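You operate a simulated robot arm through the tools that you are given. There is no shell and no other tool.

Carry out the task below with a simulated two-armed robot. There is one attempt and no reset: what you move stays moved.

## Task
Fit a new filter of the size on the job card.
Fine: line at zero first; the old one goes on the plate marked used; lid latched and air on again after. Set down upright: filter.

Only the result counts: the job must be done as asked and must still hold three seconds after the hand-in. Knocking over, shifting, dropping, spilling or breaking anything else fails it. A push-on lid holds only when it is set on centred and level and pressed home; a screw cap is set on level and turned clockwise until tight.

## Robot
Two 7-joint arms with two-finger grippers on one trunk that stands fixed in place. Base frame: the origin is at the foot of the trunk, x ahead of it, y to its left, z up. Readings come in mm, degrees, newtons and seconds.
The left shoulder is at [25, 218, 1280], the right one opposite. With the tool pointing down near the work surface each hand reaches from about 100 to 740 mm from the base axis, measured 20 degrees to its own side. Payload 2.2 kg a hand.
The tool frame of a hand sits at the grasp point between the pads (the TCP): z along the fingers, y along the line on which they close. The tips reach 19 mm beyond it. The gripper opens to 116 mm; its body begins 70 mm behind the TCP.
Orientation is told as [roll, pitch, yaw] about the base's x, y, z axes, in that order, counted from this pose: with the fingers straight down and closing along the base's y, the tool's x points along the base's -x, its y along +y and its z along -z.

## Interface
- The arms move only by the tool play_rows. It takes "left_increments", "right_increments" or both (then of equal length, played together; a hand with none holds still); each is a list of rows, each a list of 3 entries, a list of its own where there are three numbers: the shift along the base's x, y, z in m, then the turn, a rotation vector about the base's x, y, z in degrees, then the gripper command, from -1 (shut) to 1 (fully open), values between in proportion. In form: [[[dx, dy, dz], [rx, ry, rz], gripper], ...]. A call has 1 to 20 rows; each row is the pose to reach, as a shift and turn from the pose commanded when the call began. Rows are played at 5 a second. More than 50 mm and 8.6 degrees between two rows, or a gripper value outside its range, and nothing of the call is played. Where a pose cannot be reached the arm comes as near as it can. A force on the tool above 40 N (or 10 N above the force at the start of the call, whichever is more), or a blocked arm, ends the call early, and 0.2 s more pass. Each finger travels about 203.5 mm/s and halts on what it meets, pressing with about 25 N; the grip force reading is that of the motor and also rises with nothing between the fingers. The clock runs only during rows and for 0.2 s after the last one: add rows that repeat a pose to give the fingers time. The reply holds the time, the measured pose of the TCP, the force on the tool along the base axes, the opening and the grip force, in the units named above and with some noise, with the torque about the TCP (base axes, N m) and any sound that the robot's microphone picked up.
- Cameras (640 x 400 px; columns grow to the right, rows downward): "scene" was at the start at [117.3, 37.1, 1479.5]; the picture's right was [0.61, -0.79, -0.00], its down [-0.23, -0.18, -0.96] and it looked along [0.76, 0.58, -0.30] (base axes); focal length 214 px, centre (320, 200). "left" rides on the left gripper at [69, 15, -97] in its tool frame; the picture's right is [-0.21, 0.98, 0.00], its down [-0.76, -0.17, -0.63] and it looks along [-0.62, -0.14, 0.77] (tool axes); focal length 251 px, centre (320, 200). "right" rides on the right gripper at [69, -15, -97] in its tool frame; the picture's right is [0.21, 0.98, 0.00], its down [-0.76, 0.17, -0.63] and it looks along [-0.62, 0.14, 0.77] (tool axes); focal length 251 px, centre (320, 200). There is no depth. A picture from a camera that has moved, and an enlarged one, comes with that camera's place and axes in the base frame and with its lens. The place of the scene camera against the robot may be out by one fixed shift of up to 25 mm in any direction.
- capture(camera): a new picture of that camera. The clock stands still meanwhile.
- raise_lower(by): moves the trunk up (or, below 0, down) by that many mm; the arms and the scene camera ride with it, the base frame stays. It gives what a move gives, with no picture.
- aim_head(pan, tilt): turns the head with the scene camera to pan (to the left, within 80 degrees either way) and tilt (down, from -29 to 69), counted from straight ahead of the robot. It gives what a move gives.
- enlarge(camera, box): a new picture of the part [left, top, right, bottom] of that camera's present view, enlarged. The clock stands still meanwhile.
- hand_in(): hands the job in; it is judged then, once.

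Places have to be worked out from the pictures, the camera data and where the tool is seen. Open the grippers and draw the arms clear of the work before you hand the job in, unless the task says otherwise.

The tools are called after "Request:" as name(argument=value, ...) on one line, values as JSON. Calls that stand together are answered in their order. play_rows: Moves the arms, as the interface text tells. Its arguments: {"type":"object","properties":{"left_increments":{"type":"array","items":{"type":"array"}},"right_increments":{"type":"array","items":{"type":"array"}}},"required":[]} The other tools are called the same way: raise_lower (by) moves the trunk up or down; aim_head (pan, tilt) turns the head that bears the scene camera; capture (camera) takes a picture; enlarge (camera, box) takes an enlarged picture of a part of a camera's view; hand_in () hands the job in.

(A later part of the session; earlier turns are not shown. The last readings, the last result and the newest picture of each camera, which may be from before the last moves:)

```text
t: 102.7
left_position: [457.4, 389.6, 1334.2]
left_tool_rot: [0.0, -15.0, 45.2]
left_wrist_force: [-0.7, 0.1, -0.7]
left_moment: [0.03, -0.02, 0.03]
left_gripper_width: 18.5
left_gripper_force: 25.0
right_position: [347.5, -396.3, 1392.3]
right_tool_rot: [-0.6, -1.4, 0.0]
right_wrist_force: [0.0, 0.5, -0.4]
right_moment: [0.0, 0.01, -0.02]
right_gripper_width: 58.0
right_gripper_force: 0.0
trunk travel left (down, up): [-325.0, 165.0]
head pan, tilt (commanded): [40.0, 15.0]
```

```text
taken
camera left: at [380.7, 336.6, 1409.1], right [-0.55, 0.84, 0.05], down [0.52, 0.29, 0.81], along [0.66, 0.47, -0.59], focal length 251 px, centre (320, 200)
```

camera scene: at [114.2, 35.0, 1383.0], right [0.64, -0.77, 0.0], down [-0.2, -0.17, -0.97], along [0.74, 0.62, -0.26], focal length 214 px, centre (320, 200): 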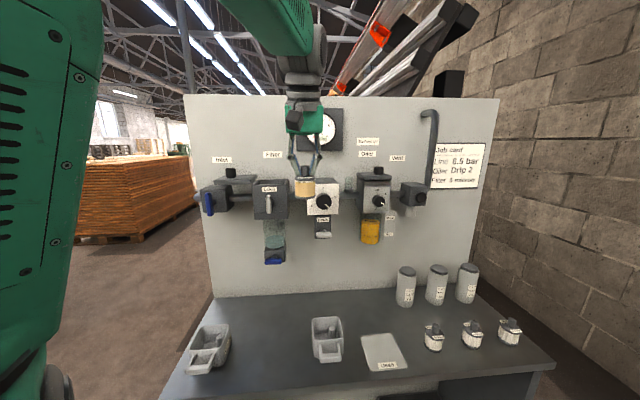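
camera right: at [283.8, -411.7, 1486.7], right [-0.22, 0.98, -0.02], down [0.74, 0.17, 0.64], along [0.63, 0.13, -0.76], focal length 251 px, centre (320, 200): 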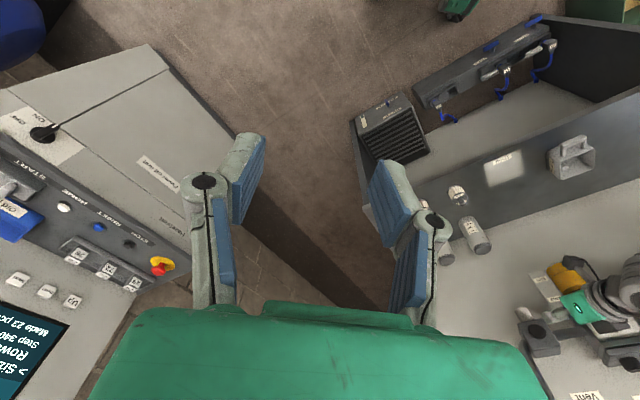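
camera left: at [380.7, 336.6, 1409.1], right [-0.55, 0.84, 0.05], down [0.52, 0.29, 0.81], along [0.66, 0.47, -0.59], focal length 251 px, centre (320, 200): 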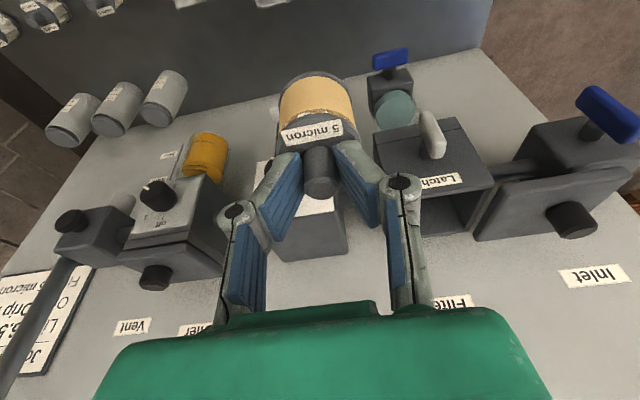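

The used cartridge hangs upright in the grip. I measure its height below the fingers before setting it down.

Request:
enlarge(camera="scene", box=[275, 140, 335, 205])

Request:
enlarge(camera="scene", box=[340, 310, 430, 390])

```text
6.15 times, centred on (305, 172) of scene
camera zoom: at [114.2, 35.0, 1383.0], right [0.64, -0.77, 0.0], down [-0.2, -0.17, -0.97], along [0.74, 0.62, -0.26], focal length 1320 px, centre (412, 369)
```

zoom: 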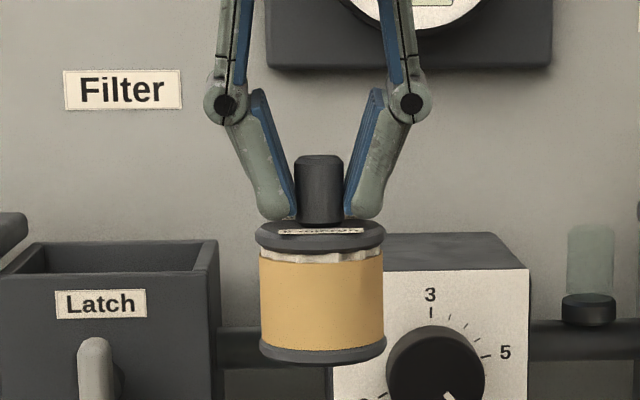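

```text
5.00 times, centred on (385, 350) of scene
camera zoom: at [114.2, 35.0, 1383.0], right [0.64, -0.77, 0.0], down [-0.2, -0.17, -0.97], along [0.74, 0.62, -0.26], focal length 1072 px, centre (-5, -550)
```

zoom: 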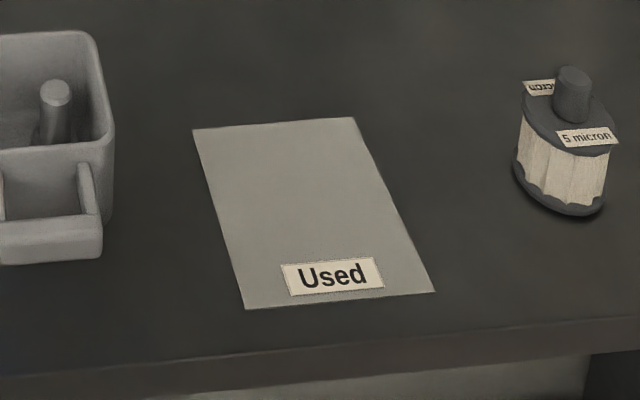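

The base hangs about 70 mm below the TCP; plate centre confirmed at [581,228,819]. I carry it down to about 40 mm above the plate.

Request:
play_rows(left_increments=[[[0.01, -0.0137, -0.0337], [0, 0, 0], -1], [[0.0201, -0.0274, -0.0673], [0, 0, 0], -1], [[0.0302, -0.0412, -0.101], [0, 0, 0], -1], [[0.0402, -0.0549, -0.1347], [0, 0, 0], -1], [[0.0503, -0.0686, -0.1683], [0, 0, 0], -1], [[0.0603, -0.0823, -0.202], [0, 0, 0], -1], [[0.0704, -0.096, -0.2357], [0, 0, 0], -1], [[0.0804, -0.1097, -0.2693], [0, 0, 0], -1], [[0.0905, -0.1235, -0.303], [0, 0, 0], -1], [[0.1005, -0.1372, -0.3367], [0, 0, 0], -1], [[0.1106, -0.1509, -0.3703], [0, 0, 0], -1], [[0.1206, -0.1646, -0.404], [0, 0, 0], -1], [[0.1206, -0.1646, -0.404], [0, 0, 0], -1], [[0.1206, -0.1646, -0.404], [0, 0, 0], -1], [[0.1206, -0.1646, -0.404], [0, 0, 0], -1]])

Request:
capture(camera="scene")

Request:
capture(camera="left")

```text
t: 105.9
left_position: [578.3, 231.5, 926.6]
left_tool_rot: [-0.4, -14.2, 46.4]
left_wrist_force: [-0.8, -0.1, -0.6]
left_moment: [0.01, -0.04, 0.01]
left_gripper_width: 18.3
left_gripper_force: 25.0
right_position: [347.4, -397.3, 1393.1]
right_tool_rot: [-0.5, -1.2, 0.0]
right_wrist_force: [-0.2, 0.1, 0.6]
right_moment: [0.01, -0.01, 0.0]
right_gripper_width: 58.2
right_gripper_force: 0.1
trunk travel left (down, up): [-325.0, 165.0]
head pan, tilt (commanded): [40.0, 15.0]
```

```text
taken
camera scene: at [115.6, 33.8, 1382.9], right [0.64, -0.77, 0.0], down [-0.2, -0.16, -0.97], along [0.74, 0.62, -0.26], focal length 214 px, centre (320, 200)
```

scene: 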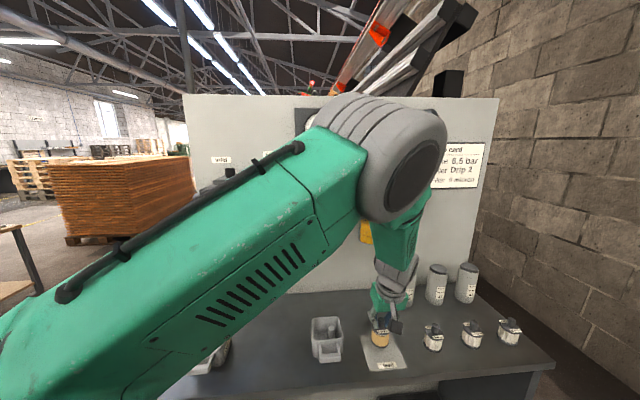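

```text
taken
camera left: at [502.4, 178.8, 1002.2], right [-0.56, 0.83, 0.05], down [0.51, 0.31, 0.8], along [0.65, 0.47, -0.6], focal length 251 px, centre (320, 200)
```

left: 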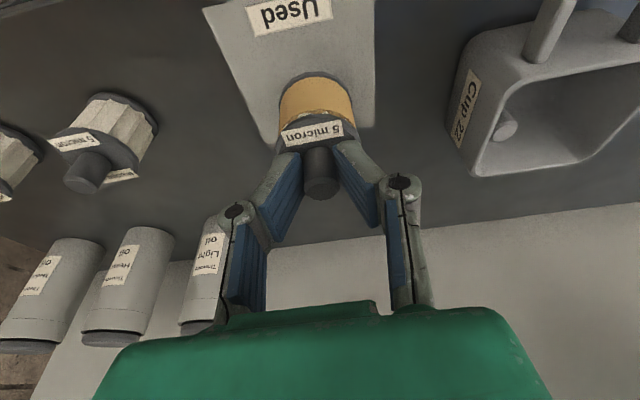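

Well placed over the plate. I shift 6 mm to centre and lower to within a few millimetres of the plate.

Request:
play_rows(left_increments=[[[0.0007, -0.0064, -0.01], [0, 0, 0], -1], [[0.0007, -0.0064, -0.02], [0, 0, 0], -1], [[0.0007, -0.0064, -0.028], [0, 0, 0], -1], [[0.0007, -0.0064, -0.032], [0, 0, 0], -1], [[0.0007, -0.0064, -0.032], [0, 0, 0], -1], [[0.0007, -0.0064, -0.032], [0, 0, 0], -1], [[0.0007, -0.0064, -0.032], [0, 0, 0], -1]])

Request:
capture(camera="left")

Request:
enlarge(camera="scene", box=[350, 290, 430, 380])

```text
t: 107.5
left_position: [578.3, 221.5, 893.6]
left_tool_rot: [-0.2, -14.5, 46.0]
left_wrist_force: [-0.8, -0.5, -0.7]
left_moment: [-0.01, 0.02, 0.01]
left_gripper_width: 18.5
left_gripper_force: 25.0
right_position: [346.8, -396.2, 1392.1]
right_tool_rot: [-0.7, -1.3, 0.0]
right_wrist_force: [-0.5, -0.1, -0.5]
right_moment: [0.01, 0.0, -0.03]
right_gripper_width: 58.0
right_gripper_force: 0.1
trunk travel left (down, up): [-325.0, 165.0]
head pan, tilt (commanded): [40.0, 15.0]
```

```text
taken
camera left: at [502.2, 169.5, 970.0], right [-0.56, 0.83, 0.05], down [0.52, 0.3, 0.8], along [0.65, 0.47, -0.59], focal length 251 px, centre (320, 200)
```

left: 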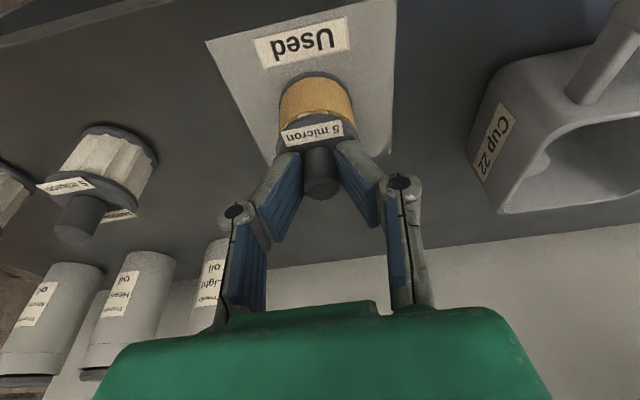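

```text
4.44 times, centred on (390, 335) of scene
camera zoom: at [115.4, 33.7, 1382.9], right [0.64, -0.77, 0.0], down [-0.2, -0.16, -0.97], along [0.74, 0.62, -0.26], focal length 953 px, centre (9, -400)
```

zoom: 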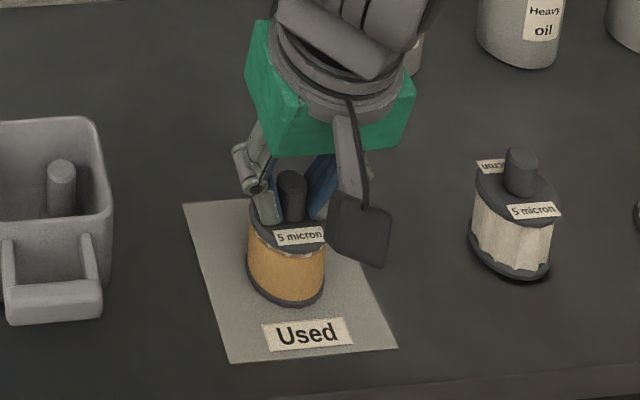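

The cartridge stands over the middle of the plate, nearly touching. I lower in 1.5 mm steps to feel contact.

Request:
play_rows(left_increments=[[[0, 0, -0.0015], [0, 0, 0], -1], [[0, 0, -0.003], [0, 0, 0], -1], [[0, 0, -0.0045], [0, 0, 0], -1], [[0, 0, -0.005], [0, 0, 0], -1]])

```text
t: 108.5
left_position: [579.1, 219.6, 893.5]
left_tool_rot: [-0.5, -14.7, 45.9]
left_wrist_force: [0.8, -0.6, 8.5]
left_moment: [0.17, -0.09, -0.03]
left_gripper_width: 18.3
left_gripper_force: 25.4
right_position: [345.5, -397.6, 1393.8]
right_tool_rot: [-0.6, -1.3, 0.0]
right_wrist_force: [1.0, 0.1, 0.0]
right_moment: [0.03, -0.01, 0.0]
right_gripper_width: 58.2
right_gripper_force: 0.2
trunk travel left (down, up): [-325.0, 165.0]
head pan, tilt (commanded): [40.0, 15.0]
```

Contact with the plate (8.5 N). I ease up 2 mm, open the fingers gently and rise clear.

Request:
play_rows(left_increments=[[[0, 0, 0.002], [0, 0, 0], -1], [[0, 0, 0.002], [0, 0, 0], -0.6], [[0, 0, 0.002], [0, 0, 0], -0.3], [[0, 0, 0.002], [0, 0, 0], -0.2], [[0, 0, 0.015], [0, 0, 0], -0.2], [[0, 0, 0.04], [0, 0, 0], -0.2], [[0, 0, 0.08], [0, 0, 0], -0.2], [[0, 0, 0.12], [0, 0, 0], -0.2], [[0, 0, 0.12], [0, 0, 0], -0.2], [[0, 0, 0.12], [0, 0, 0], -0.2]])

Request:
capture(camera="left")

Request:
enlarge(camera="scene", box=[340, 290, 460, 380])

```text
t: 110.9
left_position: [556.0, 232.4, 960.0]
left_tool_rot: [2.9, -10.3, 46.6]
left_wrist_force: [-0.1, 0.3, -0.2]
left_moment: [0.0, -0.03, 0.0]
left_gripper_width: 46.4
left_gripper_force: 0.0
right_position: [343.1, -394.1, 1393.6]
right_tool_rot: [-0.7, -1.4, 0.1]
right_wrist_force: [0.4, -0.4, 0.3]
right_moment: [-0.01, -0.02, 0.0]
right_gripper_width: 58.0
right_gripper_force: 0.0
trunk travel left (down, up): [-325.0, 165.0]
head pan, tilt (commanded): [40.0, 15.0]
stopped in row 10 (left hand): the arm was blocked; the commanded pose is now the measured one
```

```text
taken
camera left: at [489.0, 180.1, 1044.1], right [-0.57, 0.82, 0.09], down [0.58, 0.32, 0.75], along [0.58, 0.48, -0.66], focal length 251 px, centre (320, 200)
```

left: 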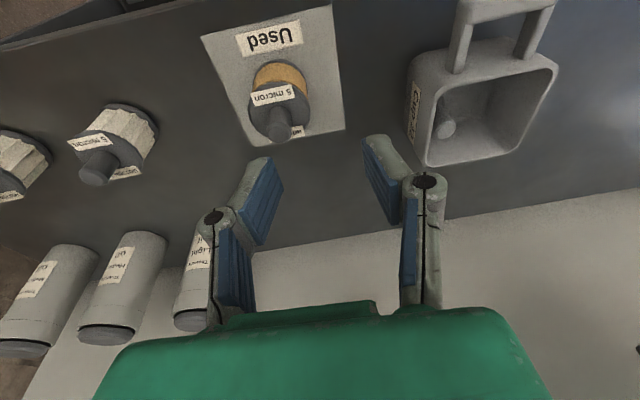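

```text
4.44 times, centred on (400, 335) of scene
camera zoom: at [114.9, 33.9, 1383.0], right [0.64, -0.77, 0.0], down [-0.2, -0.16, -0.97], along [0.74, 0.62, -0.26], focal length 953 px, centre (-36, -400)
```

zoom: 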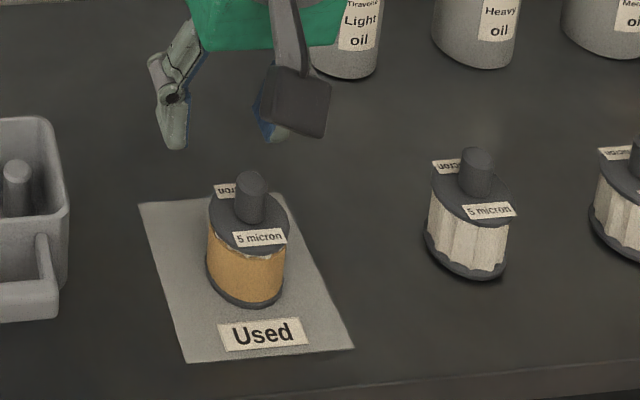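

The used cartridge stands upright on the plate. The arm stopped while rising; I look at its posture.

Request:
capture(camera="scene")

Request:
capture(camera="right")

```text
taken
camera scene: at [114.9, 33.9, 1383.0], right [0.64, -0.77, 0.0], down [-0.2, -0.16, -0.97], along [0.74, 0.62, -0.26], focal length 214 px, centre (320, 200)
```

scene: 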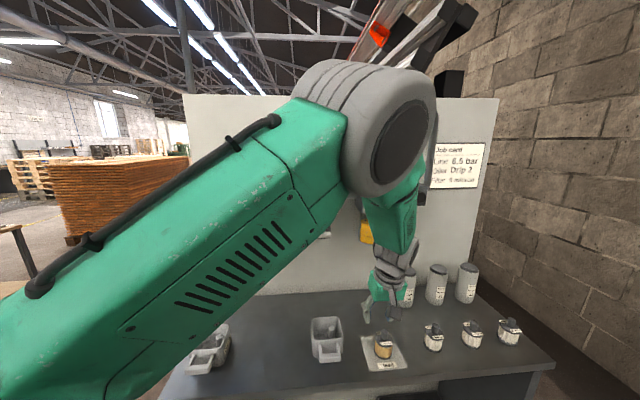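

```text
taken
camera right: at [271.8, -407.8, 1488.2], right [-0.22, 0.98, -0.02], down [0.74, 0.17, 0.65], along [0.64, 0.13, -0.76], focal length 251 px, centre (320, 200)
```

right: 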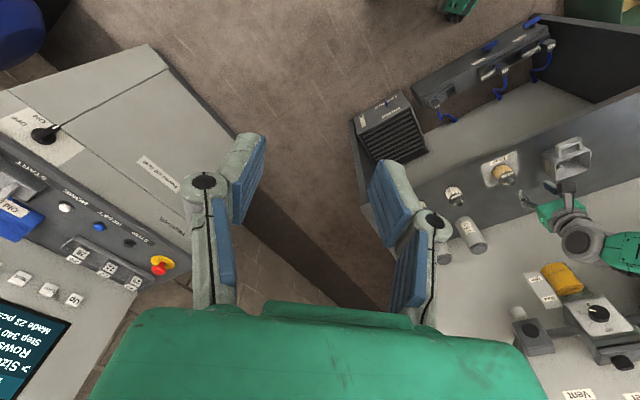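

The used cartridge is fine; the arm is just cramped when rising here. I go across at this height (tips about 50 mm above the stems) to the new 5 micron cartridge at about [697,124], restoring the tool angle on the way.

Request:
play_rows(left_increments=[[[0.028, -0.022, 0.0], [0.28, -1.06, -0.42], -0.2], [[0.056, -0.044, 0.0], [0.56, -2.12, -0.84], -0.2], [[0.083, -0.067, 0.0], [0.84, -3.18, -1.26], -0.2], [[0.111, -0.089, 0.0], [1.12, -4.24, -1.68], -0.2], [[0.138, -0.111, 0.0], [1.4, -5.3, -2.1], -0.2], [[0.138, -0.111, 0.0], [1.4, -5.3, -2.1], -0.2], [[0.138, -0.111, 0.0], [1.4, -5.3, -2.1], -0.2]])

Request:
capture(camera="left")

Request:
capture(camera="scene")

```text
t: 112.5
left_position: [696.6, 121.3, 963.0]
left_tool_rot: [0.0, -15.3, 44.6]
left_wrist_force: [-0.2, 0.7, 0.3]
left_moment: [-0.01, 0.01, 0.01]
left_gripper_width: 46.4
left_gripper_force: 0.1
right_position: [343.7, -394.8, 1393.6]
right_tool_rot: [-0.6, -1.5, 0.1]
right_wrist_force: [-0.9, 0.2, -0.6]
right_moment: [0.0, 0.02, 0.01]
right_gripper_width: 57.9
right_gripper_force: 0.0
trunk travel left (down, up): [-325.0, 165.0]
head pan, tilt (commanded): [40.0, 15.0]
```

```text
taken
camera left: at [618.3, 68.8, 1038.2], right [-0.54, 0.84, 0.06], down [0.52, 0.28, 0.81], along [0.66, 0.47, -0.58], focal length 251 px, centre (320, 200)
```

left: 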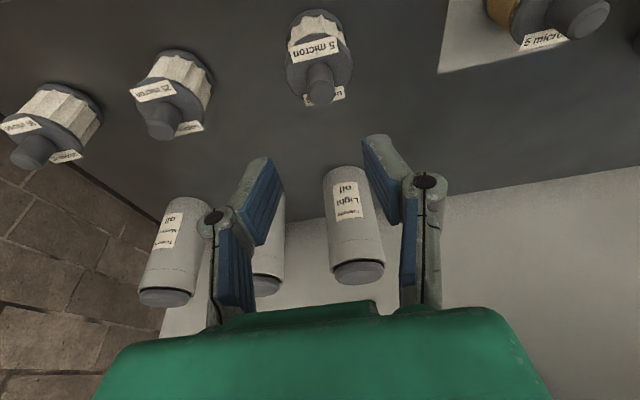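

```text
taken
camera scene: at [115.8, 33.4, 1382.9], right [0.64, -0.77, 0.0], down [-0.2, -0.16, -0.97], along [0.74, 0.62, -0.26], focal length 214 px, centre (320, 200)
```

scene: 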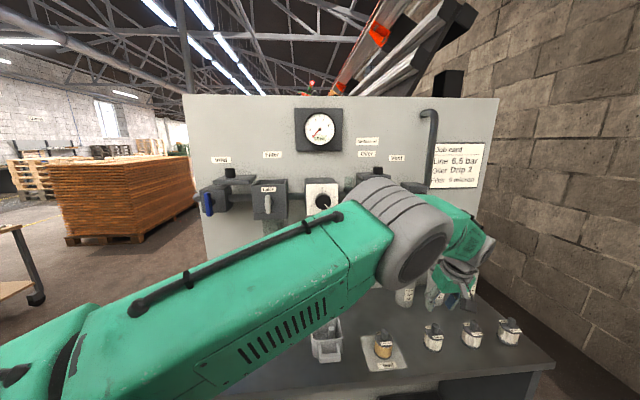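

The hand is above the 5 micron cartridge, which sits about 6-8 mm toward the robot-left of the finger centre. I shift [-8.5,0] and go down to just above the stem, then check.

Request:
play_rows(left_increments=[[[-0.0045, 0.0, -0.012], [0, 0, 0], -0.2], [[-0.0085, 0.0, -0.027], [0, 0, 0], -0.2], [[-0.0085, 0.0, -0.042], [0, 0, 0], -0.2], [[-0.0085, 0.0, -0.05], [0, 0, 0], -0.2], [[-0.0085, 0.0, -0.05], [0, 0, 0], -0.2], [[-0.0085, 0.0, -0.05], [0, 0, 0], -0.2], [[-0.0085, 0.0, -0.05], [0, 0, 0], -0.2]])

Request:
capture(camera="left")

Request:
enlarge(camera="scene", box=[390, 270, 490, 360])

```text
t: 114.1
left_position: [688.4, 119.1, 912.2]
left_tool_rot: [0.0, -15.3, 44.8]
left_wrist_force: [-0.2, 0.0, -0.3]
left_moment: [0.03, 0.01, 0.01]
left_gripper_width: 46.1
left_gripper_force: 0.0
right_position: [342.8, -393.7, 1394.4]
right_tool_rot: [-0.6, -1.4, -0.1]
right_wrist_force: [1.1, 0.3, 0.1]
right_moment: [0.0, -0.01, -0.04]
right_gripper_width: 57.6
right_gripper_force: 0.1
trunk travel left (down, up): [-325.0, 165.0]
head pan, tilt (commanded): [40.0, 15.0]
```

```text
taken
camera left: at [610.1, 67.2, 987.8], right [-0.54, 0.84, 0.06], down [0.52, 0.28, 0.81], along [0.66, 0.47, -0.58], focal length 251 px, centre (320, 200)
```

left: 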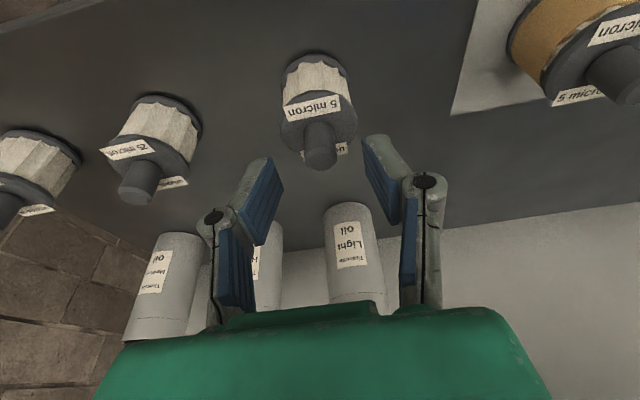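

```text
4.44 times, centred on (440, 315) of scene
camera zoom: at [115.8, 33.1, 1382.9], right [0.64, -0.77, 0.0], down [-0.2, -0.16, -0.97], along [0.74, 0.62, -0.26], focal length 953 px, centre (-213, -311)
```

zoom: 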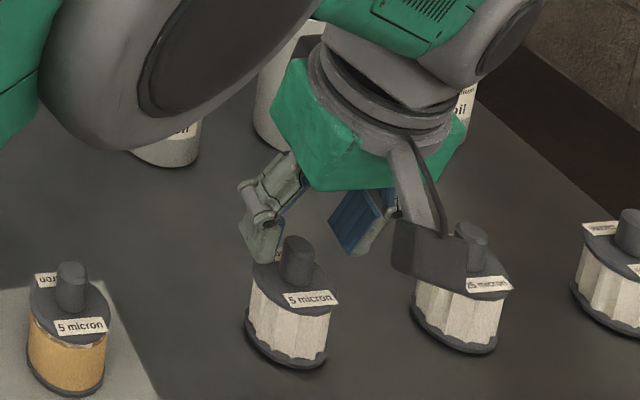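

The stem is centred between the fingers. I advance 3 mm, go down 22 mm and close on the stem.

Request:
play_rows(left_increments=[[[0.002, 0.002, -0.007], [0, 0, 0], -0.2], [[0.002, 0.002, -0.014], [0, 0, 0], -0.2], [[0.002, 0.002, -0.021], [0, 0, 0], -0.2], [[0.002, 0.002, -0.021], [0, 0, 0], -0.2], [[0.002, 0.002, -0.021], [0, 0, 0], -0.2]])

Request:
capture(camera="left")

Request:
enlarge(camera="scene", box=[390, 270, 490, 360])

```text
t: 115.3
left_position: [689.7, 121.9, 891.3]
left_tool_rot: [-0.1, -15.4, 44.8]
left_wrist_force: [-0.2, 0.4, -0.4]
left_moment: [0.01, 0.02, -0.04]
left_gripper_width: 46.2
left_gripper_force: 0.0
right_position: [342.5, -393.8, 1393.5]
right_tool_rot: [-0.6, -1.6, 0.0]
right_wrist_force: [0.2, 1.0, -0.5]
right_moment: [0.02, 0.0, 0.01]
right_gripper_width: 57.9
right_gripper_force: 0.0
trunk travel left (down, up): [-325.0, 165.0]
head pan, tilt (commanded): [40.0, 15.0]
```

```text
taken
camera left: at [612.4, 69.0, 966.2], right [-0.54, 0.84, 0.06], down [0.52, 0.28, 0.81], along [0.66, 0.47, -0.58], focal length 251 px, centre (320, 200)
```

left: 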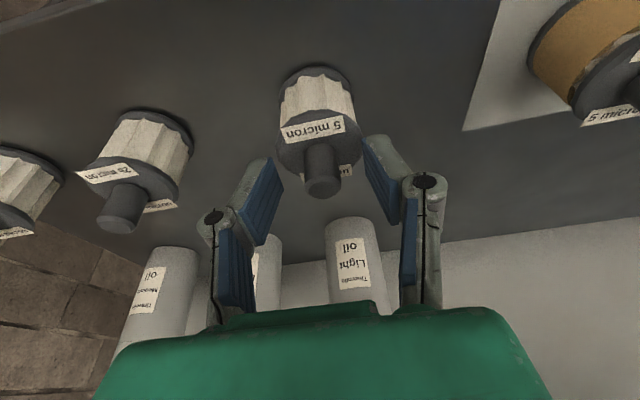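

```text
4.44 times, centred on (440, 315) of scene
camera zoom: at [115.8, 33.1, 1382.9], right [0.64, -0.77, 0.0], down [-0.2, -0.16, -0.97], along [0.74, 0.62, -0.26], focal length 953 px, centre (-213, -311)
```

zoom: 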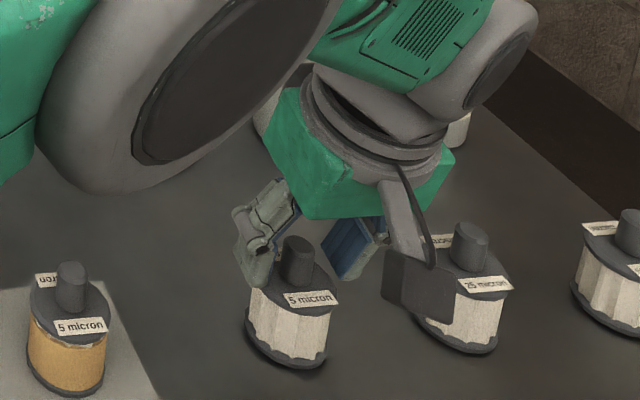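

The stem now appears exactly where the used one sat in the grip. I close.

Request:
play_rows(left_increments=[[[0, 0, 0], [0, 0, 0], -0.5], [[0, 0, 0], [0, 0, 0], -0.8], [[0, 0, 0], [0, 0, 0], -1], [[0, 0, 0], [0, 0, 0], -1], [[0, 0, 0], [0, 0, 0], -1]])

Request:
capture(camera="left")

```text
t: 116.5
left_position: [690.0, 121.1, 891.6]
left_tool_rot: [0.1, -15.3, 44.8]
left_wrist_force: [-0.6, -0.5, -0.1]
left_moment: [0.01, 0.0, 0.0]
left_gripper_width: 18.4
left_gripper_force: 24.6
right_position: [343.0, -394.7, 1393.0]
right_tool_rot: [-0.6, -1.5, 0.0]
right_wrist_force: [0.6, 0.4, -0.8]
right_moment: [0.01, 0.01, 0.01]
right_gripper_width: 58.0
right_gripper_force: 0.1
trunk travel left (down, up): [-325.0, 165.0]
head pan, tilt (commanded): [40.0, 15.0]
```

```text
taken
camera left: at [612.4, 69.0, 966.1], right [-0.54, 0.84, 0.06], down [0.52, 0.28, 0.81], along [0.66, 0.47, -0.58], focal length 251 px, centre (320, 200)
```

left: 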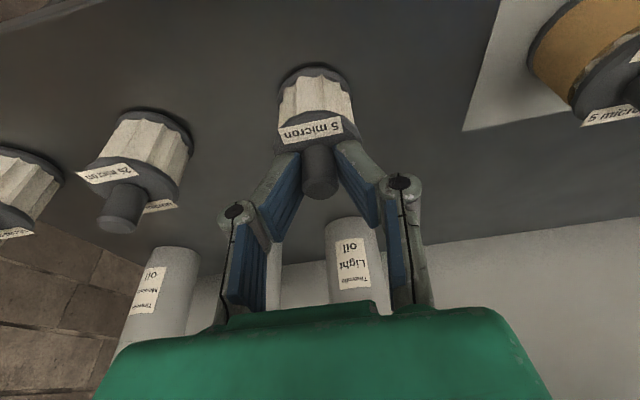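

The new cartridge is gripped (18.4 mm). I lift it by raising the trunk, which keeps the arm posture and gives the arm room below the head.

Request:
raise_lower(by=100)

Request:
capture(camera="left")

Request:
capture(camera="scene")

```text
t: 117.8
left_position: [690.6, 121.6, 990.6]
left_tool_rot: [0.0, -15.3, 44.7]
left_wrist_force: [-0.1, -0.2, -1.8]
left_moment: [0.01, -0.03, -0.02]
left_gripper_width: 18.3
left_gripper_force: 24.7
right_position: [343.3, -395.1, 1492.4]
right_tool_rot: [-0.5, -1.4, 0.0]
right_wrist_force: [0.0, -1.1, -0.2]
right_moment: [0.01, 0.01, 0.04]
right_gripper_width: 58.0
right_gripper_force: 0.0
trunk travel left (down, up): [-425.0, 65.0]
head pan, tilt (commanded): [40.0, 15.0]
```

```text
taken
camera left: at [612.6, 68.9, 1065.5], right [-0.54, 0.84, 0.06], down [0.52, 0.28, 0.81], along [0.66, 0.47, -0.58], focal length 251 px, centre (320, 200)
```

left: 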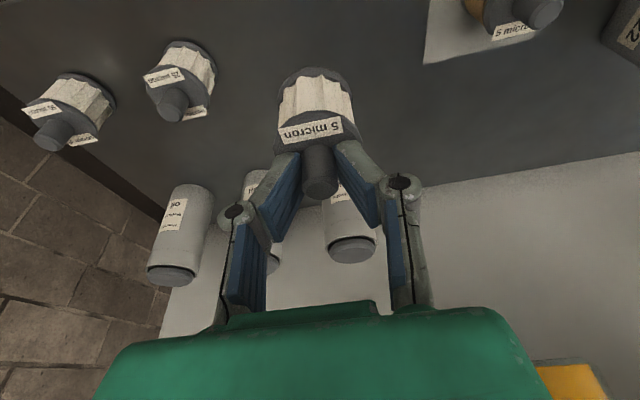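

```text
taken
camera scene: at [116.5, 32.9, 1482.8], right [0.64, -0.77, 0.0], down [-0.2, -0.16, -0.97], along [0.74, 0.62, -0.26], focal length 214 px, centre (320, 200)
```

scene: 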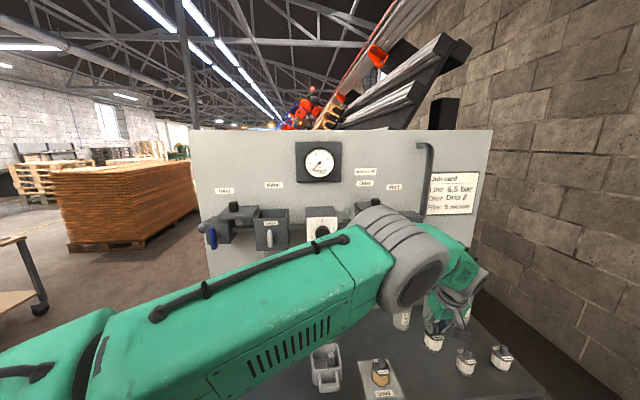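

The cartridge is clear. I raise the remaining 65 mm and then carry it diagonally up and left toward the housing, checking midway.

Request:
raise_lower(by=65)

Request:
play_rows(left_increments=[[[-0.02, 0.022, 0.025], [0, 0, 0], -1], [[-0.041, 0.046, 0.052], [0, 0, 0], -1], [[-0.062, 0.071, 0.08], [0, 0, 0], -1], [[-0.083, 0.096, 0.108], [0, 0, 0], -1], [[-0.105, 0.121, 0.137], [0, 0, 0], -1], [[-0.127, 0.147, 0.166], [0, 0, 0], -1], [[-0.127, 0.147, 0.166], [0, 0, 0], -1]])

Request:
capture(camera="scene")

```text
t: 118.9
left_position: [690.4, 120.9, 1056.5]
left_tool_rot: [0.0, -15.3, 44.8]
left_wrist_force: [-0.6, 0.3, -0.5]
left_moment: [0.0, -0.01, 0.02]
left_gripper_width: 18.2
left_gripper_force: 25.0
right_position: [343.7, -395.3, 1558.8]
right_tool_rot: [-0.6, -1.4, 0.1]
right_wrist_force: [-0.7, -1.0, 0.6]
right_moment: [0.0, -0.02, -0.01]
right_gripper_width: 58.0
right_gripper_force: 0.0
trunk travel left (down, up): [-490.0, 0.0]
head pan, tilt (commanded): [40.0, 15.0]
```

```text
t: 120.5
left_position: [562.3, 271.4, 1223.6]
left_tool_rot: [0.0, -15.3, 44.8]
left_wrist_force: [0.3, 0.1, -0.8]
left_moment: [-0.02, 0.01, 0.03]
left_gripper_width: 18.6
left_gripper_force: 24.9
right_position: [345.6, -393.3, 1558.0]
right_tool_rot: [-0.7, -1.5, 0.0]
right_wrist_force: [0.6, -0.1, -0.1]
right_moment: [0.02, 0.0, -0.02]
right_gripper_width: 57.9
right_gripper_force: 0.1
trunk travel left (down, up): [-490.0, 0.0]
head pan, tilt (commanded): [40.0, 15.0]
```

```text
taken
camera scene: at [115.9, 35.1, 1547.8], right [0.64, -0.77, 0.0], down [-0.2, -0.17, -0.97], along [0.74, 0.62, -0.26], focal length 214 px, centre (320, 200)
```

scene: 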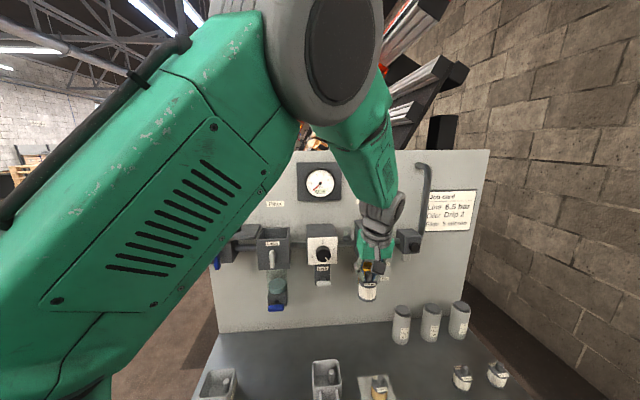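

The arm follows well now. I continue to a point in front of the housing and then over it at a safe height.

Request:
play_rows(left_increments=[[[-0.0184, 0.0258, 0.0312], [0, 0, 0], -1], [[-0.0368, 0.0516, 0.0624], [0, 0, 0], -1], [[-0.0552, 0.0774, 0.0936], [0, 0, 0], -1], [[-0.0736, 0.1032, 0.1248], [0, 0, 0], -1], [[-0.092, 0.129, 0.156], [0, 0, 0], -1], [[-0.107, 0.16, 0.16], [0, 0, 0], -1], [[-0.122, 0.191, 0.165], [0, 0, 0], -1], [[-0.137, 0.222, 0.167], [0, 0, 0], -1], [[-0.112, 0.248, 0.167], [0, 0, 0], -1], [[-0.087, 0.274, 0.167], [0, 0, 0], -1], [[-0.0613, 0.2993, 0.167], [0, 0, 0], -1], [[-0.0613, 0.2993, 0.167], [0, 0, 0], -1], [[-0.0613, 0.2993, 0.167], [0, 0, 0], -1], [[-0.0613, 0.2993, 0.167], [0, 0, 0], -1], [[-0.0613, 0.2993, 0.167], [0, 0, 0], -1]])

Request:
capture(camera="scene")

Request:
capture(camera="left")

```text
t: 123.7
left_position: [500.2, 567.3, 1391.5]
left_tool_rot: [-0.1, -15.4, 44.8]
left_wrist_force: [0.0, -0.5, -1.1]
left_moment: [-0.03, -0.02, -0.03]
left_gripper_width: 18.3
left_gripper_force: 25.0
right_position: [343.8, -393.8, 1559.7]
right_tool_rot: [-0.5, -1.5, -0.1]
right_wrist_force: [0.1, 0.4, 0.5]
right_moment: [-0.03, -0.01, 0.0]
right_gripper_width: 58.3
right_gripper_force: 0.0
trunk travel left (down, up): [-490.0, 0.0]
head pan, tilt (commanded): [40.0, 15.0]
```

```text
taken
camera scene: at [114.8, 36.0, 1547.9], right [0.64, -0.77, 0.0], down [-0.2, -0.17, -0.97], along [0.74, 0.62, -0.26], focal length 214 px, centre (320, 200)
```

scene: 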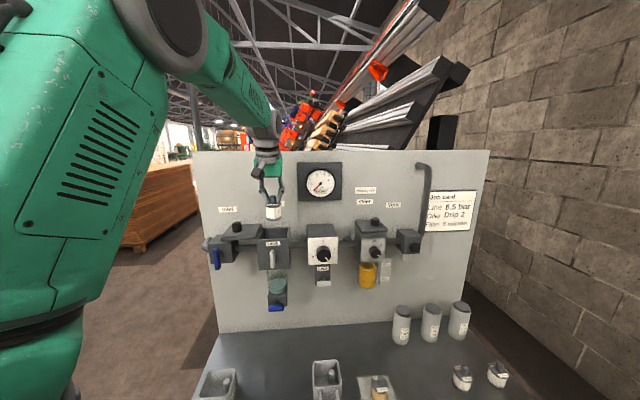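

```text
taken
camera left: at [423.0, 515.6, 1466.0], right [-0.54, 0.84, 0.06], down [0.52, 0.28, 0.81], along [0.66, 0.47, -0.58], focal length 251 px, centre (320, 200)
```

left: 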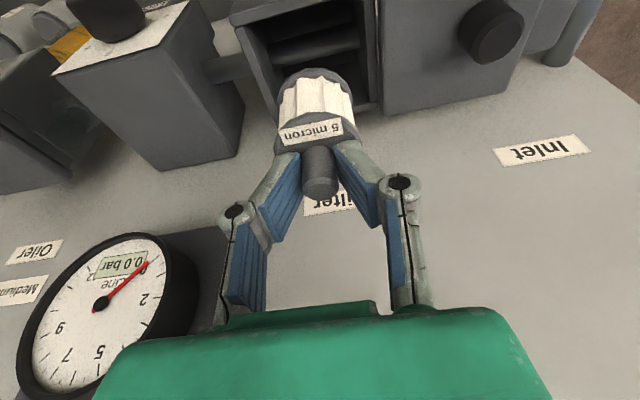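

The new cartridge is above the housing. I correct a few mm and lower until its base is just at the rim, then re-read.

Request:
play_rows(left_increments=[[[0.0008, 0.0034, -0.012], [0, 0, 0], -1], [[0.0008, 0.0034, -0.026], [0, 0, 0], -1], [[0.0008, 0.0034, -0.04], [0, 0, 0], -1], [[0.0008, 0.0034, -0.046], [0, 0, 0], -1], [[0.0008, 0.0034, -0.046], [0, 0, 0], -1], [[0.0008, 0.0034, -0.046], [0, 0, 0], -1], [[0.0008, 0.0034, -0.046], [0, 0, 0], -1]])

Request:
capture(camera="left")

Request:
enlarge(camera="scene", box=[230, 170, 320, 250])

```text
t: 125.3
left_position: [502.3, 572.2, 1343.6]
left_tool_rot: [0.0, -15.2, 44.7]
left_wrist_force: [-0.3, -0.5, -0.6]
left_moment: [-0.02, -0.02, 0.0]
left_gripper_width: 18.2
left_gripper_force: 24.7
right_position: [344.2, -393.2, 1557.9]
right_tool_rot: [-0.5, -1.6, 0.0]
right_wrist_force: [0.2, -0.1, 0.0]
right_moment: [0.0, -0.01, 0.0]
right_gripper_width: 58.0
right_gripper_force: 0.1
trunk travel left (down, up): [-490.0, 0.0]
head pan, tilt (commanded): [40.0, 15.0]
```

```text
taken
camera left: at [424.6, 520.2, 1419.3], right [-0.54, 0.84, 0.06], down [0.52, 0.28, 0.81], along [0.66, 0.47, -0.58], focal length 251 px, centre (320, 200)
```

left: 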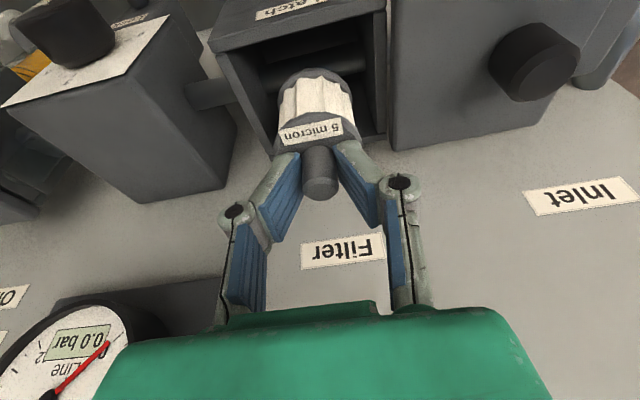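

```text
5.00 times, centred on (275, 210) of scene
camera zoom: at [115.2, 36.8, 1547.8], right [0.64, -0.77, 0.0], down [-0.2, -0.17, -0.97], along [0.74, 0.62, -0.26], focal length 1072 px, centre (545, 150)
```

zoom: 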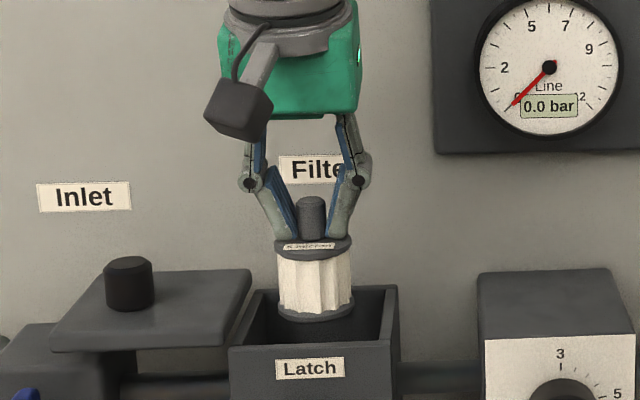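

Alignment looks right. I lower into the housing to about 10 mm above the seat height and check force and position.

Request:
play_rows(left_increments=[[[-0.001, -0.0012, -0.01], [0, 0, 0], -1], [[-0.001, -0.0012, -0.022], [0, 0, 0], -1], [[-0.001, -0.0012, -0.034], [0, 0, 0], -1], [[-0.001, -0.0012, -0.046], [0, 0, 0], -1], [[-0.001, -0.0012, -0.058], [0, 0, 0], -1], [[-0.001, -0.0012, -0.066], [0, 0, 0], -1], [[-0.001, -0.0012, -0.066], [0, 0, 0], -1], [[-0.001, -0.0012, -0.066], [0, 0, 0], -1], [[-0.001, -0.0012, -0.066], [0, 0, 0], -1]])

Request:
capture(camera="left")

Request:
enlarge(camera="scene", box=[230, 180, 320, 260])

```text
t: 127.3
left_position: [502.6, 571.8, 1277.6]
left_tool_rot: [-0.1, -15.2, 44.7]
left_wrist_force: [-0.8, 0.4, -1.0]
left_moment: [0.0, -0.02, -0.01]
left_gripper_width: 18.1
left_gripper_force: 25.1
right_position: [344.1, -392.5, 1558.9]
right_tool_rot: [-0.6, -1.6, 0.0]
right_wrist_force: [0.6, 0.5, 0.6]
right_moment: [-0.01, -0.01, -0.02]
right_gripper_width: 57.9
right_gripper_force: 0.1
trunk travel left (down, up): [-490.0, 0.0]
head pan, tilt (commanded): [40.0, 15.0]
```

```text
taken
camera left: at [424.0, 518.0, 1352.0], right [-0.54, 0.84, 0.06], down [0.52, 0.28, 0.81], along [0.66, 0.47, -0.58], focal length 251 px, centre (320, 200)
```

left: 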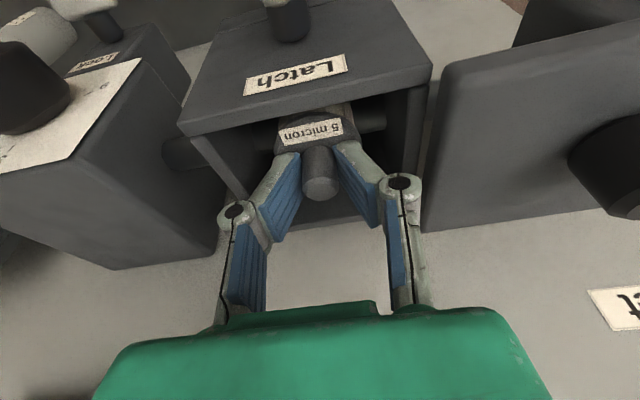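

```text
5.00 times, centred on (275, 220) of scene
camera zoom: at [115.3, 36.9, 1547.8], right [0.64, -0.77, 0.0], down [-0.2, -0.17, -0.97], along [0.74, 0.62, -0.26], focal length 1072 px, centre (545, 100)
```

zoom: 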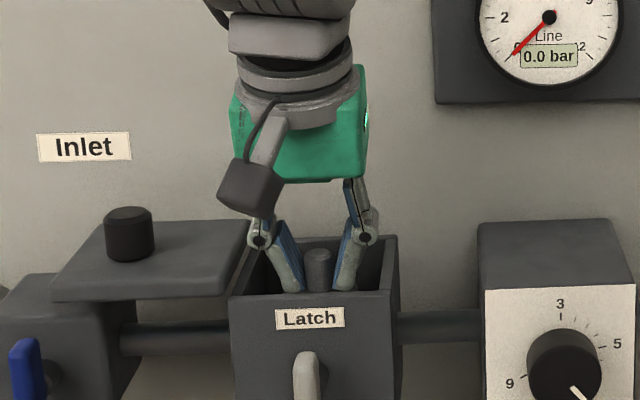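

Still free with no force. I lower the last 13 mm slowly until it seats.

Request:
play_rows(left_increments=[[[-0.001, -0.001, -0.003], [0, 0, 0], -1], [[-0.001, -0.001, -0.006], [0, 0, 0], -1], [[-0.001, -0.001, -0.009], [0, 0, 0], -1], [[-0.001, -0.001, -0.012], [0, 0, 0], -1], [[-0.001, -0.001, -0.0135], [0, 0, 0], -1], [[-0.001, -0.001, -0.0135], [0, 0, 0], -1], [[-0.001, -0.001, -0.0135], [0, 0, 0], -1]])

Request:
capture(camera="left")

```text
t: 128.9
left_position: [500.1, 569.8, 1264.5]
left_tool_rot: [-0.1, -15.2, 44.8]
left_wrist_force: [0.6, 0.5, -0.4]
left_moment: [0.01, 0.03, 0.0]
left_gripper_width: 18.1
left_gripper_force: 25.2
right_position: [343.5, -393.2, 1559.3]
right_tool_rot: [-0.7, -1.5, 0.0]
right_wrist_force: [0.4, -0.9, 0.1]
right_moment: [0.02, -0.01, 0.0]
right_gripper_width: 58.1
right_gripper_force: 0.1
trunk travel left (down, up): [-490.0, 0.0]
head pan, tilt (commanded): [40.0, 15.0]
```

```text
taken
camera left: at [423.0, 517.2, 1339.0], right [-0.54, 0.84, 0.06], down [0.52, 0.28, 0.81], along [0.66, 0.47, -0.58], focal length 251 px, centre (320, 200)
```

left: 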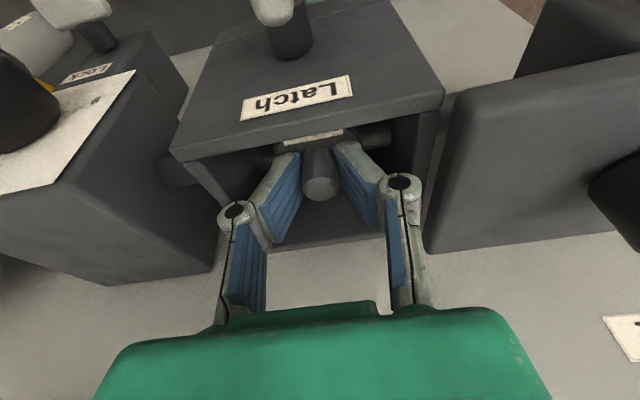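

Position matches the seat reference but no contact yet. I lower in 1.5 mm steps to feel the seat.

Request:
play_rows(left_increments=[[[0.0005, 0.0005, -0.0015], [0, 0, 0], -1], [[0.0005, 0.0005, -0.003], [0, 0, 0], -1], [[0.0005, 0.0005, -0.0045], [0, 0, 0], -1], [[0.0005, 0.0005, -0.0045], [0, 0, 0], -1]])

```text
t: 129.9
left_position: [500.5, 570.7, 1259.8]
left_tool_rot: [-0.1, -15.4, 44.8]
left_wrist_force: [-0.6, 0.7, 3.9]
left_moment: [0.03, -0.03, 0.02]
left_gripper_width: 18.1
left_gripper_force: 25.2
right_position: [342.9, -393.5, 1558.7]
right_tool_rot: [-0.6, -1.6, 0.0]
right_wrist_force: [0.2, 0.1, 0.4]
right_moment: [-0.01, -0.01, 0.02]
right_gripper_width: 58.0
right_gripper_force: 0.1
trunk travel left (down, up): [-490.0, 0.0]
head pan, tilt (commanded): [40.0, 15.0]
```

Light contact (3.9 N). I press slightly further to make sure it is firmly seated.

Request:
play_rows(left_increments=[[[0, 0, -0.0015], [0, 0, 0], -1], [[0, 0, -0.003], [0, 0, 0], -1], [[0, 0, -0.003], [0, 0, 0], -1]])

Request:
enlarge(camera="scene", box=[240, 190, 310, 250])

```text
t: 130.7
left_position: [501.2, 570.3, 1259.6]
left_tool_rot: [-0.2, -15.6, 44.9]
left_wrist_force: [1.0, 6.4, 21.4]
left_moment: [0.13, -0.02, -0.03]
left_gripper_width: 18.5
left_gripper_force: 25.4
right_position: [342.8, -394.1, 1558.8]
right_tool_rot: [-0.6, -1.5, 0.0]
right_wrist_force: [-0.3, 0.4, 0.4]
right_moment: [-0.01, 0.01, -0.01]
right_gripper_width: 58.3
right_gripper_force: 0.0
trunk travel left (down, up): [-490.0, 0.0]
head pan, tilt (commanded): [40.0, 15.0]
```

```text
6.67 times, centred on (275, 220) of scene
camera zoom: at [112.2, 35.1, 1548.4], right [0.64, -0.77, 0.0], down [-0.2, -0.17, -0.97], along [0.74, 0.62, -0.26], focal length 1430 px, centre (620, 67)
```

zoom: 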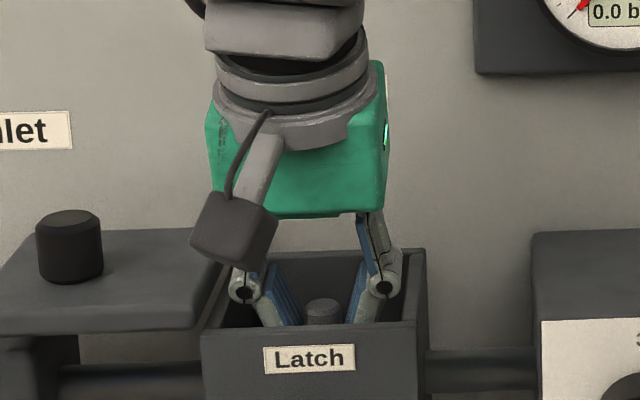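

Firmly seated (21 N, no further travel). I ease off, open the fingers to 38 mm and rise out of the housing.

Request:
play_rows(left_increments=[[[0, 0, 0.003], [0, 0, 0], -1], [[0, 0, 0.003], [0, 0, 0], -0.7], [[0, 0, 0.003], [0, 0, 0], -0.4], [[0, 0, 0.003], [0, 0, 0], -0.35], [[0, 0, 0.015], [0, 0, 0], -0.35], [[0, 0, 0.035], [0, 0, 0], -0.35], [[0, 0, 0.065], [0, 0, 0], -0.35], [[0, 0, 0.1], [0, 0, 0], -0.35], [[0, 0, 0.12], [0, 0, 0], -0.35], [[0, 0, 0.12], [0, 0, 0], -0.35], [[0, 0, 0.12], [0, 0, 0], -0.35]])

Request:
capture(camera="left")

Request:
enlarge(camera="left", box=[220, 20, 420, 160])

Request:
capture(camera="scene")

```text
t: 133.1
left_position: [499.3, 568.8, 1376.8]
left_tool_rot: [-0.1, -15.4, 44.8]
left_wrist_force: [-0.2, 0.4, -0.1]
left_moment: [0.01, 0.0, 0.0]
left_gripper_width: 37.4
left_gripper_force: 0.0
right_position: [344.1, -393.2, 1559.3]
right_tool_rot: [-0.5, -1.5, 0.0]
right_wrist_force: [0.1, -0.6, 1.0]
right_moment: [-0.01, 0.0, 0.0]
right_gripper_width: 58.0
right_gripper_force: 0.0
trunk travel left (down, up): [-490.0, 0.0]
head pan, tilt (commanded): [40.0, 15.0]
```

```text
taken
camera left: at [422.1, 517.6, 1451.8], right [-0.54, 0.84, 0.06], down [0.52, 0.28, 0.81], along [0.66, 0.47, -0.58], focal length 251 px, centre (320, 200)
```

left: 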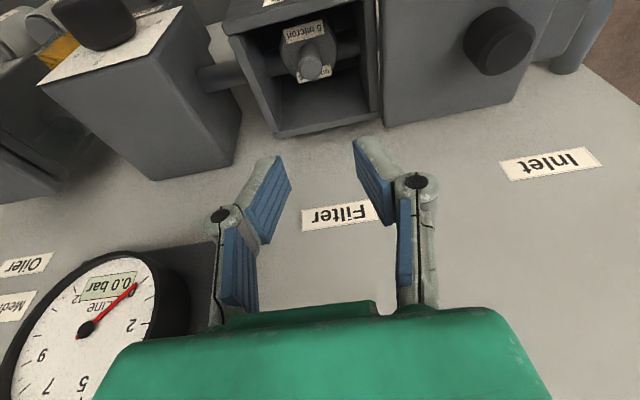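

```text
2.86 times, centred on (320, 90) of left
camera zoom: at [422.1, 517.6, 1451.8], right [-0.54, 0.84, 0.06], down [0.52, 0.28, 0.81], along [0.66, 0.47, -0.58], focal length 718 px, centre (320, 514)
```

zoom: 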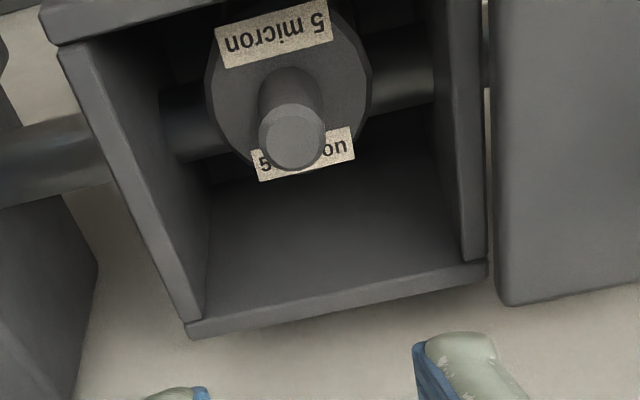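

```text
taken
camera scene: at [114.9, 36.5, 1547.9], right [0.64, -0.77, 0.0], down [-0.2, -0.17, -0.97], along [0.74, 0.62, -0.26], focal length 214 px, centre (320, 200)
```

scene: 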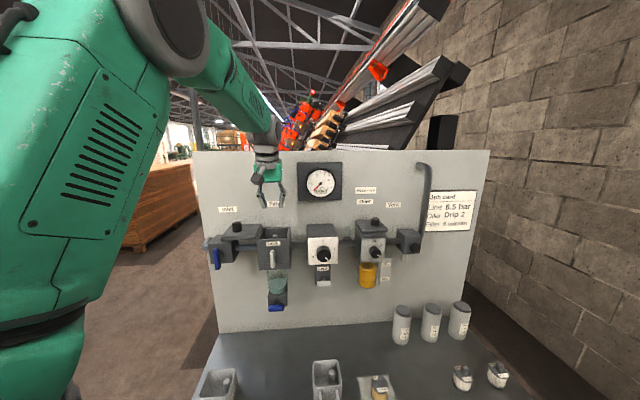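

The new cartridge stands upright in the seat. Now the lid: I move over its knob (about s=-158, d=749) with the gripper open to 58 mm.

Request:
play_rows(left_increments=[[[-0.02, 0.018, 0.0], [0, 0, 0], -0.35], [[-0.041, 0.0365, 0.0], [0, 0, 0], 0.0], [[-0.062, 0.055, 0.0], [0, 0, 0], 0.0], [[-0.0817, 0.073, 0.0], [0, 0, 0], 0.0], [[-0.0817, 0.073, -0.015], [0, 0, 0], 0.0], [[-0.0817, 0.073, -0.02], [0, 0, 0], 0.0], [[-0.0817, 0.073, -0.02], [0, 0, 0], 0.0], [[-0.0817, 0.073, -0.02], [0, 0, 0], 0.0], [[-0.0817, 0.073, -0.02], [0, 0, 0], 0.0]])

Request:
capture(camera="left")

Request:
enlarge(camera="scene", box=[195, 180, 295, 260])

```text
t: 135.1
left_position: [419.7, 644.2, 1355.9]
left_tool_rot: [-0.1, -15.3, 44.8]
left_wrist_force: [-0.8, -0.7, 0.3]
left_moment: [-0.02, 0.03, -0.02]
left_gripper_width: 58.2
left_gripper_force: 0.1
right_position: [344.0, -392.7, 1557.6]
right_tool_rot: [-0.7, -1.5, 0.0]
right_wrist_force: [0.6, 0.0, -0.3]
right_moment: [0.0, 0.0, -0.02]
right_gripper_width: 58.0
right_gripper_force: 0.0
trunk travel left (down, up): [-490.0, 0.0]
head pan, tilt (commanded): [40.0, 15.0]
```

```text
taken
camera left: at [341.3, 591.9, 1431.1], right [-0.54, 0.84, 0.06], down [0.52, 0.28, 0.81], along [0.66, 0.47, -0.58], focal length 251 px, centre (320, 200)
```

left: 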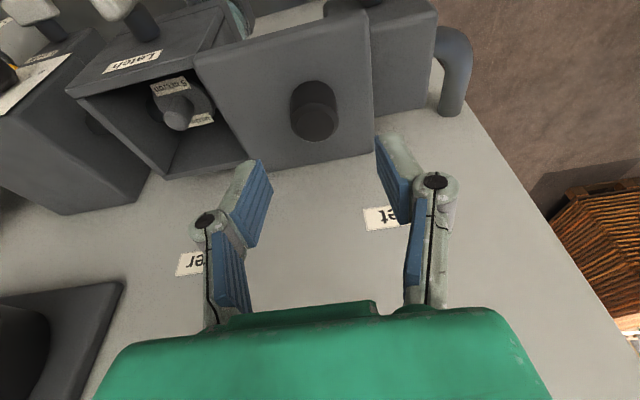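

```text
5.00 times, centred on (245, 220) of scene
camera zoom: at [114.8, 37.1, 1547.9], right [0.64, -0.77, 0.0], down [-0.2, -0.17, -0.97], along [0.74, 0.62, -0.26], focal length 1072 px, centre (695, 100)
```

zoom: 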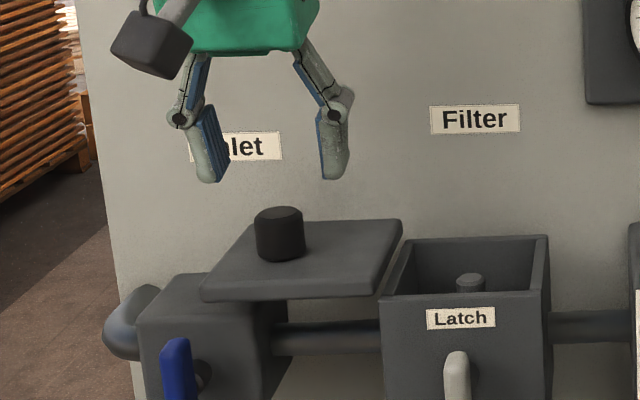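

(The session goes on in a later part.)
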